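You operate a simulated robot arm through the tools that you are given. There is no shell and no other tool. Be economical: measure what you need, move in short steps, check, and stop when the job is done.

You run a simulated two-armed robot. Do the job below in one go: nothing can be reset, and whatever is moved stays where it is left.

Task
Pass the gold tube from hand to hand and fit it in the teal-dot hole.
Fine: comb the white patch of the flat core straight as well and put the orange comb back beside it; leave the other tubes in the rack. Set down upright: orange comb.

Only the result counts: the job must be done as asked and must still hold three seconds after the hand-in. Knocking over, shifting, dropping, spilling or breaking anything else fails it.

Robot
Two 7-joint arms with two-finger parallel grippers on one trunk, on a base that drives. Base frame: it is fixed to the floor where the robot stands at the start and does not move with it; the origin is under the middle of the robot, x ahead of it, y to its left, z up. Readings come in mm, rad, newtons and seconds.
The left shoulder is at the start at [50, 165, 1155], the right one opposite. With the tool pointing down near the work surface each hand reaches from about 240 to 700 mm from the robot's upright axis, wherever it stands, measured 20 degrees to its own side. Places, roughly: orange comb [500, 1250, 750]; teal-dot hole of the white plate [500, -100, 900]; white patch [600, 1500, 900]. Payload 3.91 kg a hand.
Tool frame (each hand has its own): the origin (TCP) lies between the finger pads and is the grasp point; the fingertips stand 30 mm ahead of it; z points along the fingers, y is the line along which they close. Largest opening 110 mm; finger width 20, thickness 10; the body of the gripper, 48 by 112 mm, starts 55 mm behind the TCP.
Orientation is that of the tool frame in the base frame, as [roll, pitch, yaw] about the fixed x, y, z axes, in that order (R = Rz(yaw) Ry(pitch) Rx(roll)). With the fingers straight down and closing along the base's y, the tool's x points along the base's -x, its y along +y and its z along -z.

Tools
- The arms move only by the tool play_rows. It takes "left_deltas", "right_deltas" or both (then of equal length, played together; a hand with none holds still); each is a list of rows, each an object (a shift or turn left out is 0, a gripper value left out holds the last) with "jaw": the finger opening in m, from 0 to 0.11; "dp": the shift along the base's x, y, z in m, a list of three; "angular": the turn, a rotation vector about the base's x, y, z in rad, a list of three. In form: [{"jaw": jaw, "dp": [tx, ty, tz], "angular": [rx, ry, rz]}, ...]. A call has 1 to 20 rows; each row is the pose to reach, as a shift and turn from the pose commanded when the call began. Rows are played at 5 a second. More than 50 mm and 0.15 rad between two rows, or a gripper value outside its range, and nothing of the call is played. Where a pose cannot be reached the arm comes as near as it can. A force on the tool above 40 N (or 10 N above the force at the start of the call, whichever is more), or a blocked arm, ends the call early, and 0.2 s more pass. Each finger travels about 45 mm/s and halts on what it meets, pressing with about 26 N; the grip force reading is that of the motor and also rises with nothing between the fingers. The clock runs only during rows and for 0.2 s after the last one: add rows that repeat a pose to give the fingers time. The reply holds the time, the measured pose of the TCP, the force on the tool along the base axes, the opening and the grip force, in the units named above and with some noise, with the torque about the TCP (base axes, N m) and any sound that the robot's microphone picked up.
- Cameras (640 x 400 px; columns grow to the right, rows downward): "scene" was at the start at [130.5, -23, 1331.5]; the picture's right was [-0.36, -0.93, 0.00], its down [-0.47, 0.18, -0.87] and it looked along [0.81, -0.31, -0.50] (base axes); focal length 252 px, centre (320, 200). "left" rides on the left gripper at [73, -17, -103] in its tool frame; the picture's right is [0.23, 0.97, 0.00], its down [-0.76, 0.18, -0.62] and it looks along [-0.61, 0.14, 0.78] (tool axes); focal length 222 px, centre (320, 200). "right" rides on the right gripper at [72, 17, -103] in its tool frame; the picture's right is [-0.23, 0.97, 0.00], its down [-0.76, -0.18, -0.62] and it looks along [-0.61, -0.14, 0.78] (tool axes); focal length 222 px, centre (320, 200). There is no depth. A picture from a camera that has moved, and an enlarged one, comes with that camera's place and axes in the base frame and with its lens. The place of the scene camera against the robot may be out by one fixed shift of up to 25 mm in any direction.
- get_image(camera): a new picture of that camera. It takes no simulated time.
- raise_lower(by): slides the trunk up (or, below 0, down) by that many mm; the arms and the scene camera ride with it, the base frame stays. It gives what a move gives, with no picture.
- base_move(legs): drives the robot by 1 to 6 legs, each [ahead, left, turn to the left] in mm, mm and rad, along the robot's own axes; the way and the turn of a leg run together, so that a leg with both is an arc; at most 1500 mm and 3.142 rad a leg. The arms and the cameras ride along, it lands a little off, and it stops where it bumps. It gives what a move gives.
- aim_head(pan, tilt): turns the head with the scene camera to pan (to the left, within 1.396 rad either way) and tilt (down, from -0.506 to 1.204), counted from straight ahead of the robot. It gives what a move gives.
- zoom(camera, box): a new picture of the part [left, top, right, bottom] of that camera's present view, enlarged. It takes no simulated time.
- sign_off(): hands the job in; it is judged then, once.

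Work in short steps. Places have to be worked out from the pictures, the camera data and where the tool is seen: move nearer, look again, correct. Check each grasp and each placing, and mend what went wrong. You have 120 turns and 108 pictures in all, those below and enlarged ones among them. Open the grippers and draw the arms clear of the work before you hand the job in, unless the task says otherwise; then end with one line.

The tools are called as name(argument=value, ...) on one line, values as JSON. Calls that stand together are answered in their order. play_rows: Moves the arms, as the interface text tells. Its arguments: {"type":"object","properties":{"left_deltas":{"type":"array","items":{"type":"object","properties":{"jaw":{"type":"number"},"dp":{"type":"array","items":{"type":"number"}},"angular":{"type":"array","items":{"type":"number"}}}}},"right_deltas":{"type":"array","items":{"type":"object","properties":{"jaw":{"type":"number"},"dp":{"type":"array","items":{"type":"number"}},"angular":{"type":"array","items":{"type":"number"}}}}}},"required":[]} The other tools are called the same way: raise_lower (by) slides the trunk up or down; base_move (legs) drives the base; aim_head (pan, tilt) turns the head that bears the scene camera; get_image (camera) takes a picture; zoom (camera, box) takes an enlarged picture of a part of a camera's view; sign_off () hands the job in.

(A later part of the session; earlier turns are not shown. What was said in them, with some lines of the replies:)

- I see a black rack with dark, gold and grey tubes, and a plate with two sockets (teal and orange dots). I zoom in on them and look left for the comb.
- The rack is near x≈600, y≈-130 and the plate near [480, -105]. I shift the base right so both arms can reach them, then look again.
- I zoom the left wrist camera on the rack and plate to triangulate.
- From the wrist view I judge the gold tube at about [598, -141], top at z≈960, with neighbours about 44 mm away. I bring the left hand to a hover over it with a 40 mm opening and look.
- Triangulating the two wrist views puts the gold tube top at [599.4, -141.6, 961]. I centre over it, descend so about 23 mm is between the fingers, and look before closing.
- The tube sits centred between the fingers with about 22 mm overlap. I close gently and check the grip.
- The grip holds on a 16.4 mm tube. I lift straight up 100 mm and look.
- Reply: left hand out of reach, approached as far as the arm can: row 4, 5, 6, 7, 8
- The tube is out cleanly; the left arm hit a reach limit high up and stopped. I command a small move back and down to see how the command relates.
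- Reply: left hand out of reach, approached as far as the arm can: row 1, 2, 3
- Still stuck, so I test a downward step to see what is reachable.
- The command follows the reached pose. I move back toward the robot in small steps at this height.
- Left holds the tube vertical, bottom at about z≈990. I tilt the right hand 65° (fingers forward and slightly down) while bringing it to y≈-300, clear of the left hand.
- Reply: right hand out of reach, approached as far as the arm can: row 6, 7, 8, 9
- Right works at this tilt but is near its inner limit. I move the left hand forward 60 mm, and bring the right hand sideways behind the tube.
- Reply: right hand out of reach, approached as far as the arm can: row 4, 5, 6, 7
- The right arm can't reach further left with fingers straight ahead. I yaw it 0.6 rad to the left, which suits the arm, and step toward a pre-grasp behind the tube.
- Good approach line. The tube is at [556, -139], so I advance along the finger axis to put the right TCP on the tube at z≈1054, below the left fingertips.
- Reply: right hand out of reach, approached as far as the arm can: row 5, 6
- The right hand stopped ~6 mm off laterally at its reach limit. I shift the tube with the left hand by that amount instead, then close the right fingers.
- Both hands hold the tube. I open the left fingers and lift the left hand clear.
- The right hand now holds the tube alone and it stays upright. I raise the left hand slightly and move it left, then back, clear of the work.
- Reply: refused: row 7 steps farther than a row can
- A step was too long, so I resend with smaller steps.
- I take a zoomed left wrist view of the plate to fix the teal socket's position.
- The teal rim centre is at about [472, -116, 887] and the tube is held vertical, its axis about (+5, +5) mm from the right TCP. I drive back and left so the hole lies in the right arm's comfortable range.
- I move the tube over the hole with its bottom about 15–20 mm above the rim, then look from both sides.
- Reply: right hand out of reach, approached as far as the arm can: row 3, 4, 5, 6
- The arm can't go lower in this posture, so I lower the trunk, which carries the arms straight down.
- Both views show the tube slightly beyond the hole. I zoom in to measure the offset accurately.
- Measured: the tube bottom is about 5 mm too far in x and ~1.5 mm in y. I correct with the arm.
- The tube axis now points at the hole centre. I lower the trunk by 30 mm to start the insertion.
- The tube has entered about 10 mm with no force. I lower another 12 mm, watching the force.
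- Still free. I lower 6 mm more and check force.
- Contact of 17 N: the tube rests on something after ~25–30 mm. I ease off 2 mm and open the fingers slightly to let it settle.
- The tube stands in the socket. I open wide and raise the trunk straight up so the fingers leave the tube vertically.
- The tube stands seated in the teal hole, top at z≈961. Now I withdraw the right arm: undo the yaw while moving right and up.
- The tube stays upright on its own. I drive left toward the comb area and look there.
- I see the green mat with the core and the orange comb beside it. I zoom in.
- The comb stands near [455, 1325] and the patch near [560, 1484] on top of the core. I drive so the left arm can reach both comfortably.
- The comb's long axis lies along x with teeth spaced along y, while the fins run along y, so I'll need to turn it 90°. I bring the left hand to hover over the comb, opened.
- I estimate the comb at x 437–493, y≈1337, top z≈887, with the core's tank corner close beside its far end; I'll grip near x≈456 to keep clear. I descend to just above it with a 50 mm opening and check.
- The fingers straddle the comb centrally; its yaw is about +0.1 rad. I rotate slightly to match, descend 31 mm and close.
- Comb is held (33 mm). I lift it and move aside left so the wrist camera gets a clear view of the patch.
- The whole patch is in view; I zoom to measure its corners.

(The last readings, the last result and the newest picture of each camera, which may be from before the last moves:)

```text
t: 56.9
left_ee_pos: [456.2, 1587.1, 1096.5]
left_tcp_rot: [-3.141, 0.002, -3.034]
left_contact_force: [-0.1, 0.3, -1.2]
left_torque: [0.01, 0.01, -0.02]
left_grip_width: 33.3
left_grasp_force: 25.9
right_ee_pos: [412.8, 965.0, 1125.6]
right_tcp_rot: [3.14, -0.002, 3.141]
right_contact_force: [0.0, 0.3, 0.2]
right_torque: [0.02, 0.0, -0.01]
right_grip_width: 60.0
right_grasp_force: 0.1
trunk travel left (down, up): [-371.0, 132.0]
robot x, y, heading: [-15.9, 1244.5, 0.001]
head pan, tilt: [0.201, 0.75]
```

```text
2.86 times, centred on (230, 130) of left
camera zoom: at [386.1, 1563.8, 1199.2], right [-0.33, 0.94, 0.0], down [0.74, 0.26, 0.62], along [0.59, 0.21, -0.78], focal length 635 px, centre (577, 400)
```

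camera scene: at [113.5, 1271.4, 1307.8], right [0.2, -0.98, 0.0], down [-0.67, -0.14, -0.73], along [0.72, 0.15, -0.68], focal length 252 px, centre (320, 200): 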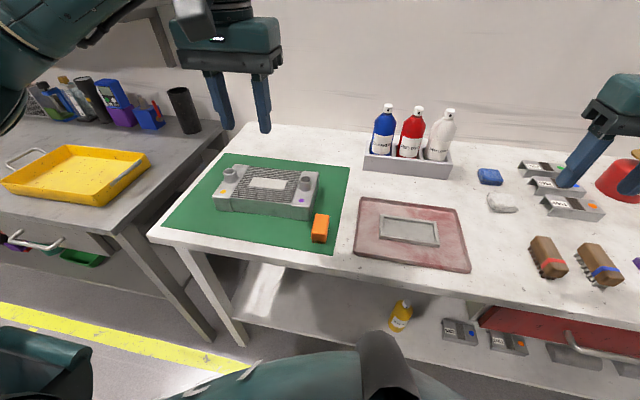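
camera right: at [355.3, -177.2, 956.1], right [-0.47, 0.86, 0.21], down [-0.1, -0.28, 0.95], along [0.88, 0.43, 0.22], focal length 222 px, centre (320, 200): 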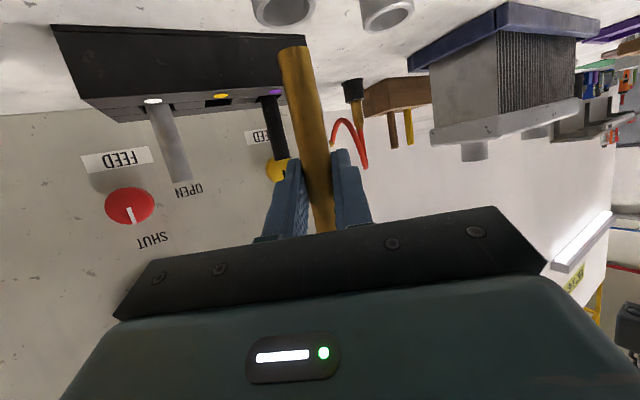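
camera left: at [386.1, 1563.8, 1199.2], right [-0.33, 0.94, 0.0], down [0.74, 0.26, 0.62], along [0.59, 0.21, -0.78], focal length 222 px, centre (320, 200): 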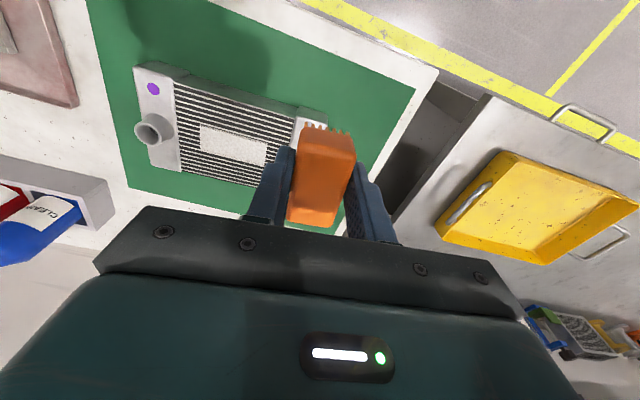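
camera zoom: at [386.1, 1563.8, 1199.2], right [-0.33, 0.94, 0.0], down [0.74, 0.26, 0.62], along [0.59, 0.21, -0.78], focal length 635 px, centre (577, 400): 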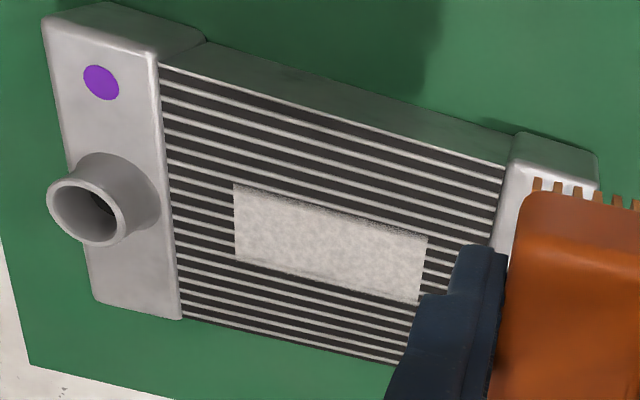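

Patch corners: x≈545–588, y≈1444–1540, top z≈891, fins along y (tilted ~0.05 rad). I rotate the comb about +1.52 rad and bring it above the patch.

play_rows(left_deltas=[{"dp": [0.01, -0.01, 0], "angular": [0, 0, 0.14]}, {"dp": [0.02, -0.02, 0], "angular": [0, 0, 0.28]}, {"dp": [0.03, -0.03, 0], "angular": [0, 0, 0.42]}, {"dp": [0.04, -0.04, 0], "angular": [0, 0, 0.56]}, {"dp": [0.05, -0.05, 0], "angular": [0, 0, 0.7]}, {"dp": [0.06, -0.06, 0], "angular": [0, 0, 0.84]}, {"dp": [0.07, -0.07, -0.01], "angular": [0, 0, 0.98]}, {"dp": [0.08, -0.08, -0.02], "angular": [0, 0, 1.12]}, {"dp": [0.09, -0.09, -0.03], "angular": [0, 0, 1.26]}, {"dp": [0.1, -0.1, -0.04], "angular": [0, 0, 1.4]}, {"dp": [0.101, -0.11, -0.05], "angular": [0, 0, 1.52]}, {"dp": [0.101, -0.12, -0.07], "angular": [0, 0, 1.52]}, {"dp": [0.101, -0.12, -0.09], "angular": [0, 0, 1.52]}])

get_image(camera="left")

zoom(camera="scene", box=[190, 90, 350, 240])

```text
t: 59.6
left_ee_pos: [556.7, 1468.5, 1005.5]
left_tcp_rot: [-3.141, 0.0, -1.512]
left_contact_force: [0.4, -0.8, -1.2]
left_torque: [-0.01, 0.01, 0.01]
left_grip_width: 33.3
left_grasp_force: 26.2
right_ee_pos: [412.2, 964.4, 1124.5]
right_tcp_rot: [3.141, -0.001, -3.14]
right_contact_force: [0.4, 1.0, 0.2]
right_torque: [-0.01, 0.02, -0.01]
right_grip_width: 60.1
right_grasp_force: 0.1
trunk travel left (down, up): [-371.0, 132.0]
robot x, y, heading: [-15.3, 1245.7, -0.001]
head pan, tilt: [0.201, 0.75]
```

```text
38 pictures are left
camera left: at [577.9, 1398.2, 1108.2], right [-0.96, -0.28, 0.0], down [-0.22, 0.75, 0.62], along [-0.18, 0.6, -0.78], focal length 222 px, centre (320, 200)
```

left: 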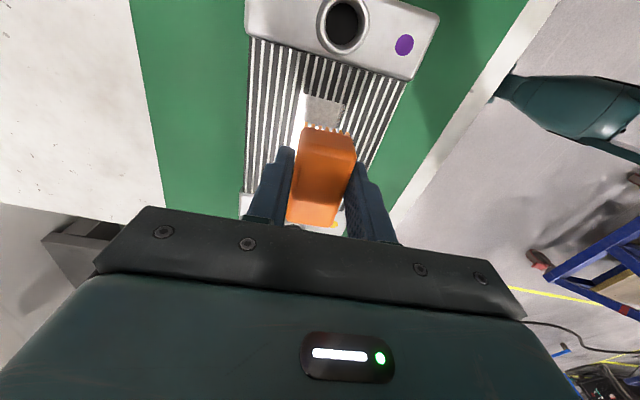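

```text
2.67 times, centred on (270, 165) of scene
camera zoom: at [113.5, 1271.5, 1307.8], right [0.2, -0.98, 0.0], down [-0.67, -0.14, -0.73], along [0.72, 0.15, -0.68], focal length 672 px, centre (453, 293)
```

zoom: 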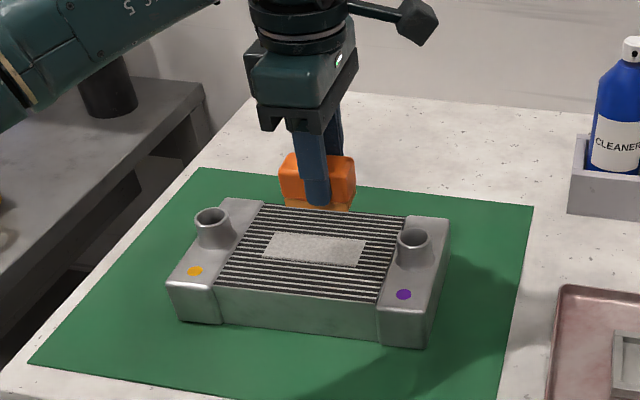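

The comb is aligned with the fins above the patch. I move to the stroke's start and descend to just above the surface.

play_rows(left_deltas=[{"dp": [0.0035, -0.018, -0.01]}, {"dp": [0.0035, -0.018, -0.035]}, {"dp": [0.0035, -0.018, -0.055]}, {"dp": [0.0035, -0.018, -0.067]}, {"dp": [0.0035, -0.018, -0.07]}, {"dp": [0.0035, -0.018, -0.072]}])

zoom(camera="scene", box=[210, 130, 330, 230])

```text
t: 61.0
left_ee_pos: [560.8, 1450.0, 936.9]
left_tcp_rot: [-3.137, -0.001, -1.515]
left_contact_force: [1.3, 0.3, 20.7]
left_torque: [-0.02, 0.03, -0.02]
left_grip_width: 33.8
left_grasp_force: 25.9
right_ee_pos: [410.2, 964.4, 1125.6]
right_tcp_rot: [3.139, 0.0, 3.14]
right_contact_force: [0.4, 0.2, 0.4]
right_torque: [0.03, -0.01, 0.02]
right_grip_width: 60.1
right_grasp_force: 0.1
trunk travel left (down, up): [-371.0, 132.0]
robot x, y, heading: [-16.9, 1245.1, 0.001]
head pan, tilt: [0.201, 0.75]
```

```text
4.00 times, centred on (270, 180) of scene
camera zoom: at [111.6, 1270.6, 1308.2], right [0.2, -0.98, 0.0], down [-0.67, -0.14, -0.73], along [0.72, 0.15, -0.68], focal length 1007 px, centre (520, 280)
```

zoom: 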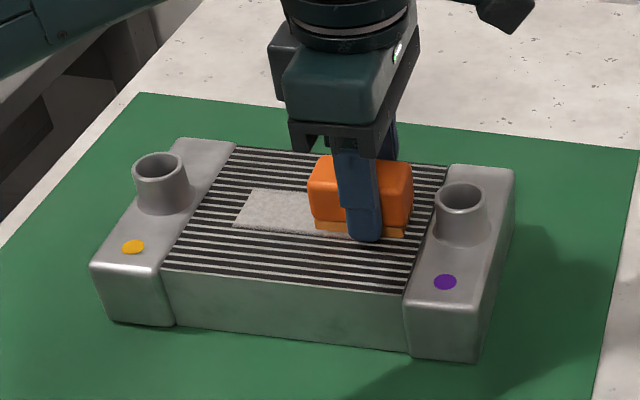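

Contact at z≈937 with 20 N, too hard. I back off to about 5 N and stroke along the fins.

play_rows(left_deltas=[{"dp": [0, 0, 0.0025]}, {"dp": [0, 0, 0.0025]}])

```text
t: 61.6
left_ee_pos: [560.3, 1450.0, 937.0]
left_tcp_rot: [-3.141, 0.003, -1.515]
left_contact_force: [3.5, -0.9, 10.0]
left_torque: [-0.23, -0.16, 0.09]
left_grip_width: 33.6
left_grasp_force: 25.5
right_ee_pos: [411.4, 963.9, 1125.0]
right_tcp_rot: [-3.141, -0.001, -3.14]
right_contact_force: [-0.5, -0.4, 0.8]
right_torque: [0.01, -0.01, 0.02]
right_grip_width: 60.1
right_grasp_force: 0.0
trunk travel left (down, up): [-371.0, 132.0]
robot x, y, heading: [-12.2, 1244.4, -0.001]
head pan, tilt: [0.201, 0.75]
```

play_rows(left_deltas=[{"dp": [-0.0003, 0.005, 0.0008]}, {"dp": [-0.0007, 0.013, 0.001]}, {"dp": [-0.0012, 0.022, 0.001]}, {"dp": [-0.0017, 0.031, 0.001]}, {"dp": [-0.0022, 0.04, 0.001]}, {"dp": [-0.0027, 0.049, 0.001]}, {"dp": [-0.0032, 0.058, 0.001]}, {"dp": [-0.0037, 0.067, 0.001]}, {"dp": [-0.0041, 0.075, 0.001]}, {"dp": [-0.0041, 0.075, 0.001]}])

zoom(camera="scene", box=[210, 130, 330, 230])

```text
t: 63.9
left_ee_pos: [557.3, 1525.5, 936.9]
left_tcp_rot: [-3.141, 0.001, -1.514]
left_contact_force: [-0.2, 0.3, 1.5]
left_torque: [-0.06, 0.01, 0.0]
left_grip_width: 33.4
left_grasp_force: 26.1
right_ee_pos: [414.1, 966.0, 1125.5]
right_tcp_rot: [3.14, -0.001, -3.141]
right_contact_force: [0.0, 0.9, -0.5]
right_torque: [0.01, -0.04, -0.02]
right_grip_width: 60.3
right_grasp_force: 0.1
trunk travel left (down, up): [-371.0, 132.0]
robot x, y, heading: [-13.7, 1244.1, -0.004]
head pan, tilt: [0.201, 0.75]
```

```text
4.00 times, centred on (270, 180) of scene
camera zoom: at [113.3, 1271.2, 1307.8], right [0.2, -0.98, 0.0], down [-0.67, -0.14, -0.73], along [0.72, 0.15, -0.68], focal length 1007 px, centre (520, 280)
```

zoom: 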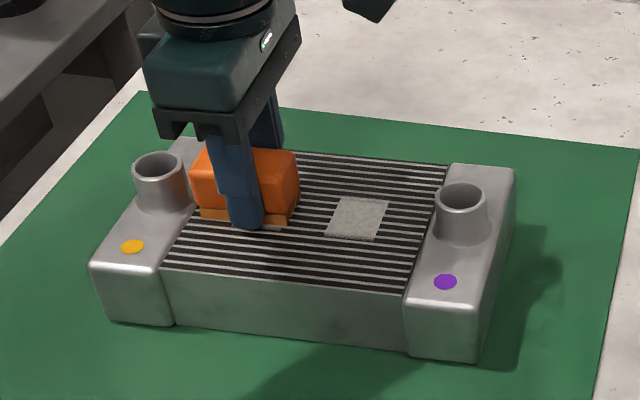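

The stroke straightened most of the patch; a piece remains at the right end. I stroke back across it.

play_rows(left_deltas=[{"dp": [0.0003, -0.005, -0.001]}, {"dp": [0.0007, -0.013, -0.001]}, {"dp": [0.0012, -0.022, -0.001]}, {"dp": [0.0017, -0.031, -0.001]}, {"dp": [0.0022, -0.04, -0.001]}, {"dp": [0.0027, -0.049, -0.001]}, {"dp": [0.0032, -0.058, -0.001]}, {"dp": [0.0037, -0.067, -0.001]}, {"dp": [0.0043, -0.075, -0.001]}, {"dp": [0.0044, -0.078, -0.001]}])

play_rows(left_deltas=[{"dp": [0, 0, 0.02]}, {"dp": [0, 0.02, 0.05]}, {"dp": [0, 0.06, 0.07]}, {"dp": [0, 0.08, 0.07]}])

zoom(camera="scene", box=[210, 130, 330, 230])

```text
t: 66.0
left_ee_pos: [562.4, 1447.9, 936.3]
left_tcp_rot: [-3.139, 0.0, -1.513]
left_contact_force: [-0.2, 2.7, 9.0]
left_torque: [-0.01, 0.02, -0.01]
left_grip_width: 33.4
left_grasp_force: 25.9
right_ee_pos: [411.6, 965.7, 1123.4]
right_tcp_rot: [3.14, -0.002, 3.141]
right_contact_force: [0.5, -0.1, 0.4]
right_torque: [-0.03, 0.01, -0.01]
right_grip_width: 60.0
right_grasp_force: 0.0
trunk travel left (down, up): [-371.0, 132.0]
robot x, y, heading: [-15.9, 1242.5, 0.002]
head pan, tilt: [0.201, 0.75]
```

```text
t: 67.0
left_ee_pos: [563.4, 1525.9, 1005.8]
left_tcp_rot: [3.14, -0.002, -1.514]
left_contact_force: [0.4, 0.2, -1.3]
left_torque: [-0.02, 0.0, 0.03]
left_grip_width: 33.3
left_grasp_force: 26.1
right_ee_pos: [413.5, 964.7, 1124.7]
right_tcp_rot: [3.139, -0.001, -3.142]
right_contact_force: [0.1, 0.2, -0.4]
right_torque: [-0.01, -0.01, 0.02]
right_grip_width: 60.0
right_grasp_force: 0.0
trunk travel left (down, up): [-371.0, 132.0]
robot x, y, heading: [-14.2, 1244.1, 0.006]
head pan, tilt: [0.201, 0.75]
```

```text
4.00 times, centred on (270, 180) of scene
camera zoom: at [113.6, 1271.4, 1307.8], right [0.2, -0.98, 0.0], down [-0.67, -0.14, -0.73], along [0.72, 0.15, -0.68], focal length 1007 px, centre (520, 280)
```

zoom: 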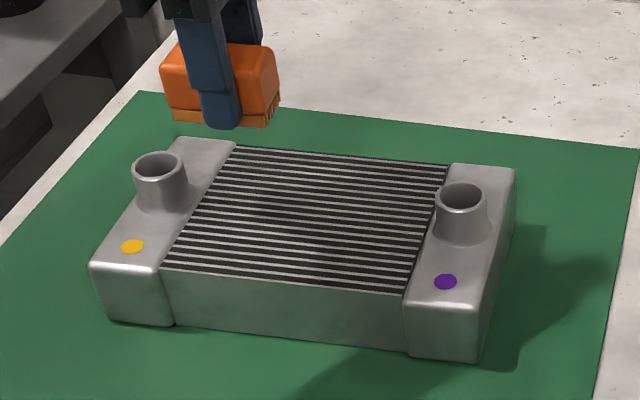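

The patch is fully straight and the core hasn't moved. I turn the comb back and carry it above its original spot.

play_rows(left_deltas=[{"dp": [-0.01, 0, 0.03], "angular": [0, 0, -0.14]}, {"dp": [-0.02, 0, 0.06], "angular": [0, 0, -0.28]}, {"dp": [-0.03, -0.01, 0.08], "angular": [0, 0, -0.42]}, {"dp": [-0.04, -0.02, 0.08], "angular": [0, 0, -0.56]}, {"dp": [-0.05, -0.03, 0.08], "angular": [0, 0, -0.7]}, {"dp": [-0.06, -0.04, 0.08], "angular": [0, 0, -0.84]}, {"dp": [-0.07, -0.05, 0.08], "angular": [0, 0, -0.98]}, {"dp": [-0.08, -0.06, 0.08], "angular": [0, 0, -1.12]}, {"dp": [-0.09, -0.07, 0.08], "angular": [0, 0, -1.26]}, {"dp": [-0.1, -0.09, 0.08], "angular": [0, 0, -1.4]}, {"dp": [-0.106, -0.12, 0.08], "angular": [0, 0, -1.521]}, {"dp": [-0.106, -0.15, 0.07], "angular": [0, 0, -1.521]}, {"dp": [-0.106, -0.175, 0.05], "angular": [0, 0, -1.521]}, {"dp": [-0.106, -0.189, 0.02], "angular": [0, 0, -1.521]}, {"dp": [-0.106, -0.189, -0.02], "angular": [0, 0, -1.521]}, {"dp": [-0.106, -0.189, -0.06], "angular": [0, 0, -1.521]}, {"dp": [-0.106, -0.189, -0.06], "angular": [0, 0, -1.521]}])

get_image(camera="left")

```text
t: 70.7
left_ee_pos: [457.1, 1337.9, 944.5]
left_tcp_rot: [-3.139, 0.0, -3.035]
left_contact_force: [1.2, 0.5, -0.4]
left_torque: [-0.02, -0.02, 0.02]
left_grip_width: 33.2
left_grasp_force: 26.2
right_ee_pos: [412.8, 964.7, 1125.3]
right_tcp_rot: [3.141, -0.002, -3.141]
right_contact_force: [-0.2, 0.0, -0.3]
right_torque: [0.0, 0.03, 0.0]
right_grip_width: 60.0
right_grasp_force: 0.1
trunk travel left (down, up): [-371.0, 132.0]
robot x, y, heading: [-12.1, 1245.4, 0.0]
head pan, tilt: [0.201, 0.75]
```

```text
33 pictures are left
camera left: at [387.5, 1314.5, 1047.5], right [-0.33, 0.94, 0.0], down [0.74, 0.26, 0.62], along [0.59, 0.2, -0.78], focal length 222 px, centre (320, 200)
```

left: 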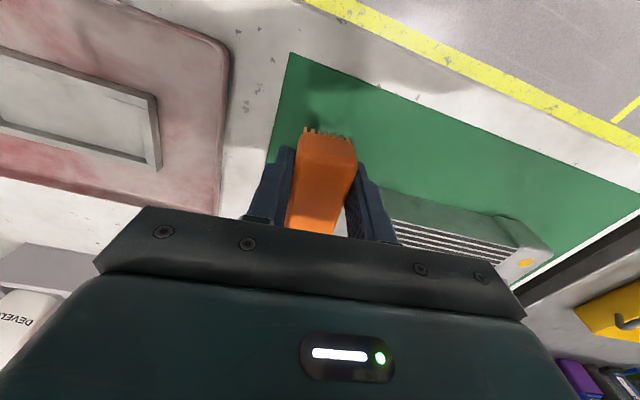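

I lower the comb onto the mat at its original place, slowly at the end.

play_rows(left_deltas=[{"dp": [-0.002, -0.002, -0.015]}, {"dp": [-0.002, -0.002, -0.03]}, {"dp": [-0.002, -0.002, -0.042]}, {"dp": [-0.002, -0.002, -0.047]}, {"dp": [-0.002, -0.002, -0.05]}, {"dp": [-0.002, -0.002, -0.05]}])

zoom(camera="scene", box=[245, 170, 365, 270])

```text
t: 72.0
left_ee_pos: [455.6, 1337.0, 894.2]
left_tcp_rot: [3.141, 0.0, -3.035]
left_contact_force: [-0.9, -0.1, -1.1]
left_torque: [0.0, -0.05, 0.04]
left_grip_width: 33.3
left_grasp_force: 25.7
right_ee_pos: [411.8, 964.2, 1124.4]
right_tcp_rot: [3.141, -0.001, -3.141]
right_contact_force: [0.2, 0.0, -0.2]
right_torque: [0.0, 0.02, 0.04]
right_grip_width: 59.8
right_grasp_force: 0.1
trunk travel left (down, up): [-371.0, 132.0]
robot x, y, heading: [-14.1, 1246.1, -0.0]
head pan, tilt: [0.201, 0.75]
```

```text
4.00 times, centred on (305, 220) of scene
camera zoom: at [113.5, 1271.3, 1307.8], right [0.2, -0.98, 0.0], down [-0.67, -0.14, -0.73], along [0.72, 0.15, -0.68], focal length 1007 px, centre (380, 120)
```

zoom: 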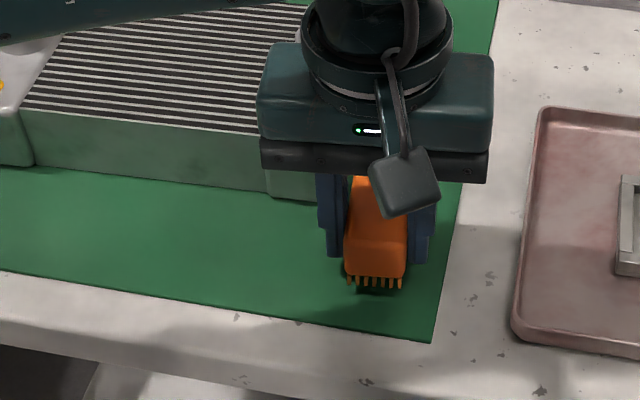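

No contact yet: the comb slid up a little in the grip. I go on down in 1 mm steps.

play_rows(left_deltas=[{"dp": [0, 0, -0.001]}, {"dp": [0, 0, -0.002]}, {"dp": [0, 0, -0.003]}, {"dp": [0, 0, -0.003]}])

```text
t: 73.0
left_ee_pos: [454.2, 1336.2, 893.6]
left_tcp_rot: [-3.141, 0.001, -3.035]
left_contact_force: [-0.5, 0.1, -1.5]
left_torque: [0.02, 0.01, 0.02]
left_grip_width: 33.3
left_grasp_force: 26.0
right_ee_pos: [413.3, 965.0, 1124.9]
right_tcp_rot: [3.14, -0.001, -3.14]
right_contact_force: [0.2, 0.4, 0.1]
right_torque: [0.02, -0.01, 0.0]
right_grip_width: 59.8
right_grasp_force: 0.0
trunk travel left (down, up): [-371.0, 132.0]
robot x, y, heading: [-13.6, 1242.5, 0.002]
head pan, tilt: [0.201, 0.75]
```

play_rows(left_deltas=[{"dp": [0, 0, -0.001]}, {"dp": [0, 0, -0.002]}, {"dp": [0, 0, -0.003]}, {"dp": [0, 0, -0.003]}])

zoom(camera="scene", box=[285, 200, 335, 245])

```text
t: 74.0
left_ee_pos: [453.0, 1336.5, 890.5]
left_tcp_rot: [-3.14, 0.001, -3.036]
left_contact_force: [-0.4, 0.0, -0.9]
left_torque: [-0.01, 0.0, -0.01]
left_grip_width: 33.4
left_grasp_force: 26.1
right_ee_pos: [412.0, 964.6, 1125.3]
right_tcp_rot: [3.139, 0.001, 3.141]
right_contact_force: [1.0, -0.2, -0.2]
right_torque: [-0.03, 0.01, -0.01]
right_grip_width: 59.8
right_grasp_force: 0.0
trunk travel left (down, up): [-371.0, 132.0]
robot x, y, heading: [-13.2, 1242.3, -0.002]
head pan, tilt: [0.201, 0.75]
```

```text
8.89 times, centred on (310, 222) of scene
camera zoom: at [113.5, 1271.3, 1307.8], right [0.2, -0.98, 0.0], down [-0.67, -0.14, -0.73], along [0.72, 0.15, -0.68], focal length 2238 px, centre (409, 0)
```

zoom: 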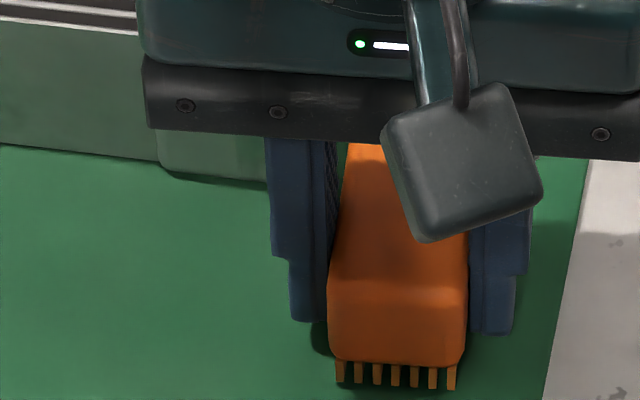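

Nearly there; I continue down in small steps, watching for contact.

play_rows(left_deltas=[{"dp": [0, 0, -0.001]}, {"dp": [0, 0, -0.002]}, {"dp": [0, 0, -0.002]}])

get_image(camera="left")

```text
t: 74.8
left_ee_pos: [454.3, 1336.9, 888.7]
left_tcp_rot: [-3.141, -0.002, -3.035]
left_contact_force: [0.3, -0.1, -0.8]
left_torque: [-0.03, 0.01, 0.01]
left_grip_width: 33.4
left_grasp_force: 26.3
right_ee_pos: [413.0, 964.9, 1125.2]
right_tcp_rot: [3.14, -0.003, 3.142]
right_contact_force: [-0.4, -0.1, 0.2]
right_torque: [0.0, -0.05, -0.02]
right_grip_width: 60.0
right_grasp_force: 0.0
trunk travel left (down, up): [-371.0, 132.0]
robot x, y, heading: [-17.9, 1245.0, -0.004]
head pan, tilt: [0.201, 0.75]
```

```text
30 pictures are left
camera left: at [383.5, 1313.5, 990.7], right [-0.33, 0.94, 0.0], down [0.74, 0.26, 0.62], along [0.59, 0.2, -0.78], focal length 222 px, centre (320, 200)
```

left: 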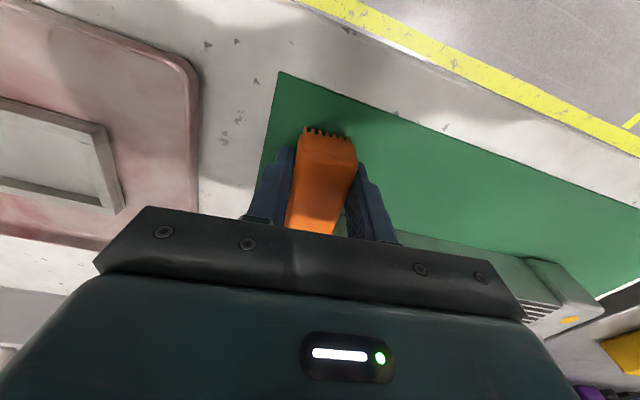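

play_rows(left_deltas=[{"dp": [0, 0, -0.001]}, {"dp": [0, 0, -0.0015]}, {"dp": [0, 0, -0.0015]}])

zoom(camera="left", box=[260, 100, 380, 190])

```text
t: 75.7
left_ee_pos: [454.0, 1336.6, 887.5]
left_tcp_rot: [-3.141, 0.003, -3.035]
left_contact_force: [-0.4, 0.3, 9.0]
left_torque: [0.02, 0.14, 0.01]
left_grip_width: 33.1
left_grasp_force: 26.0
right_ee_pos: [413.1, 965.0, 1124.9]
right_tcp_rot: [3.14, -0.002, -3.141]
right_contact_force: [0.8, 0.1, 0.0]
right_torque: [0.0, -0.01, -0.01]
right_grip_width: 60.2
right_grasp_force: 0.0
trunk travel left (down, up): [-371.0, 132.0]
robot x, y, heading: [-12.9, 1247.1, 0.004]
head pan, tilt: [0.201, 0.75]
```

```text
4.44 times, centred on (320, 145) of left
camera zoom: at [383.1, 1313.6, 990.2], right [-0.33, 0.94, 0.0], down [0.74, 0.26, 0.63], along [0.59, 0.2, -0.78], focal length 987 px, centre (320, 444)
```

zoom: 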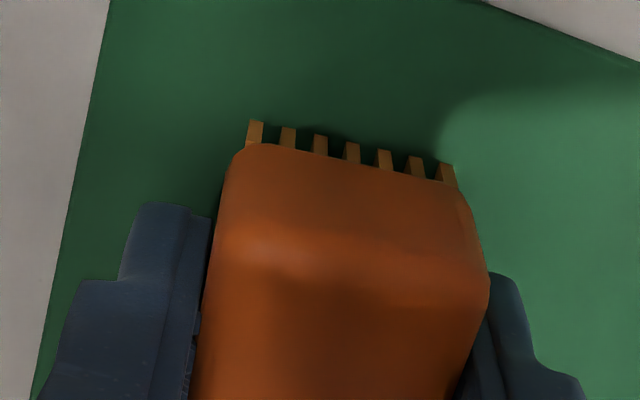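

Contact: 9 N on the mat. I open the fingers and let the comb stand.

play_rows(left_deltas=[{"jaw": 0.036}, {"jaw": 0.042}, {"jaw": 0.05}, {"jaw": 0.05}])

play_rows(left_deltas=[{"dp": [0, 0, 0.02]}, {"dp": [0, 0, 0.05]}, {"dp": [0, 0, 0.09]}, {"dp": [-0.02, 0, 0.13]}, {"dp": [-0.05, 0, 0.16]}, {"dp": [-0.05, 0.03, 0.19]}, {"dp": [-0.05, 0.06, 0.22]}])

zoom(camera="scene", box=[195, 140, 355, 260])

get_image(camera="left")

```text
t: 76.7
left_ee_pos: [453.4, 1337.5, 884.8]
left_tcp_rot: [3.141, -0.001, -3.034]
left_contact_force: [0.3, 0.3, 0.2]
left_torque: [0.03, 0.0, -0.03]
left_grip_width: 50.2
left_grasp_force: 0.1
right_ee_pos: [411.9, 964.5, 1125.8]
right_tcp_rot: [3.139, -0.003, -3.141]
right_contact_force: [0.1, -0.2, -0.3]
right_torque: [0.02, 0.03, -0.01]
right_grip_width: 60.0
right_grasp_force: 0.0
trunk travel left (down, up): [-371.0, 132.0]
robot x, y, heading: [-11.0, 1248.7, -0.002]
head pan, tilt: [0.201, 0.75]
```

```text
t: 78.2
left_ee_pos: [405.4, 1396.6, 1106.3]
left_tcp_rot: [-3.141, 0.002, -3.033]
left_contact_force: [0.4, -0.1, 0.1]
left_torque: [-0.01, 0.03, -0.03]
left_grip_width: 50.1
left_grasp_force: 0.1
right_ee_pos: [413.8, 965.0, 1125.1]
right_tcp_rot: [-3.141, -0.002, -3.141]
right_contact_force: [0.1, -1.0, -0.4]
right_torque: [-0.04, -0.02, 0.01]
right_grip_width: 59.8
right_grasp_force: 0.1
trunk travel left (down, up): [-371.0, 132.0]
robot x, y, heading: [-16.2, 1244.8, 0.0]
head pan, tilt: [0.201, 0.75]
```

```text
3.33 times, centred on (275, 200) of scene
camera zoom: at [113.1, 1271.6, 1307.8], right [0.2, -0.98, 0.0], down [-0.67, -0.14, -0.73], along [0.72, 0.15, -0.68], focal length 839 px, centre (470, 200)
```

zoom: 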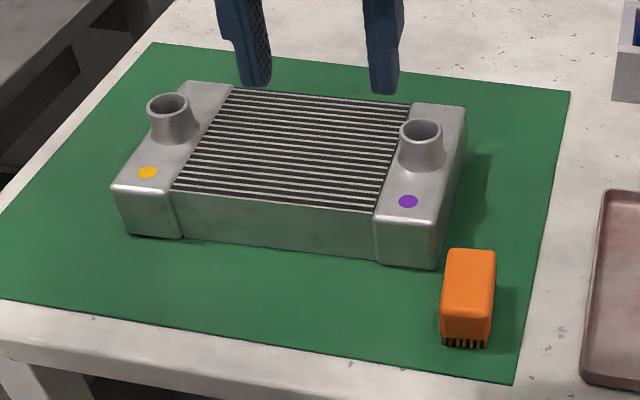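

```text
27 pictures are left
camera left: at [334.6, 1373.5, 1209.6], right [-0.33, 0.94, 0.0], down [0.74, 0.26, 0.62], along [0.59, 0.2, -0.78], focal length 222 px, centre (320, 200)
```

left: 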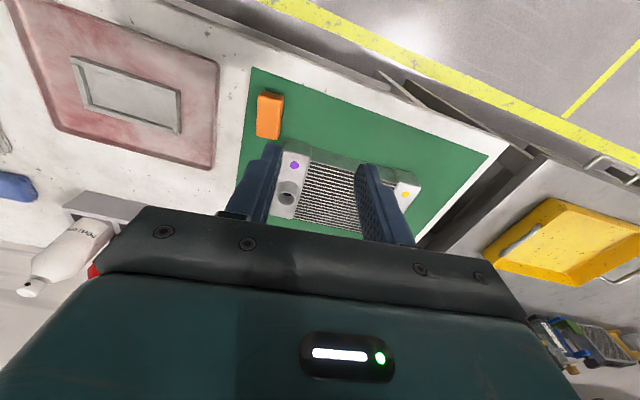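

The comb stands upright beside the core and the patch is straight. I take one look back at the tube before handing in.

aim_head(pan=-1.25, tilt=0.3)

get_image(camera="scene")

```text
t: 79.8
left_ee_pos: [404.8, 1396.6, 1105.4]
left_tcp_rot: [3.141, 0.0, -3.034]
left_contact_force: [0.5, 0.7, -0.4]
left_torque: [0.02, 0.02, 0.01]
left_grip_width: 49.9
left_grasp_force: 0.0
right_ee_pos: [412.8, 964.4, 1124.6]
right_tcp_rot: [3.14, -0.001, -3.141]
right_contact_force: [0.6, 0.2, -0.5]
right_torque: [-0.01, -0.02, 0.02]
right_grip_width: 60.2
right_grasp_force: 0.0
trunk travel left (down, up): [-371.0, 132.0]
robot x, y, heading: [-13.4, 1243.3, -0.0]
head pan, tilt: [-1.25, 0.3]
```

```text
26 pictures are left
camera scene: at [61.8, 1166.1, 1348.1], right [-0.95, -0.32, 0.0], down [-0.09, 0.28, -0.96], along [0.3, -0.91, -0.3], focal length 252 px, centre (320, 200)
```

scene: 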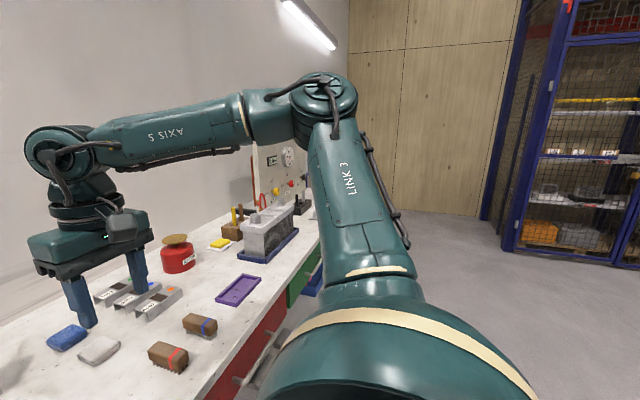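

The right arm hides the tube from here, but it stood in the teal hole several seconds after release. Both arms are clear and the grippers open, so I hand the job in.

sign_off()

```text
The job is handed in.
```

I passed the gold tube from the left hand to the right and fitted it in the teal-dot hole. I also combed the white patch straight and set the orange comb upright beside the core. I last saw the tube standing in the hole before driving over to the comb; at hand-in the right arm hid it from the camera.
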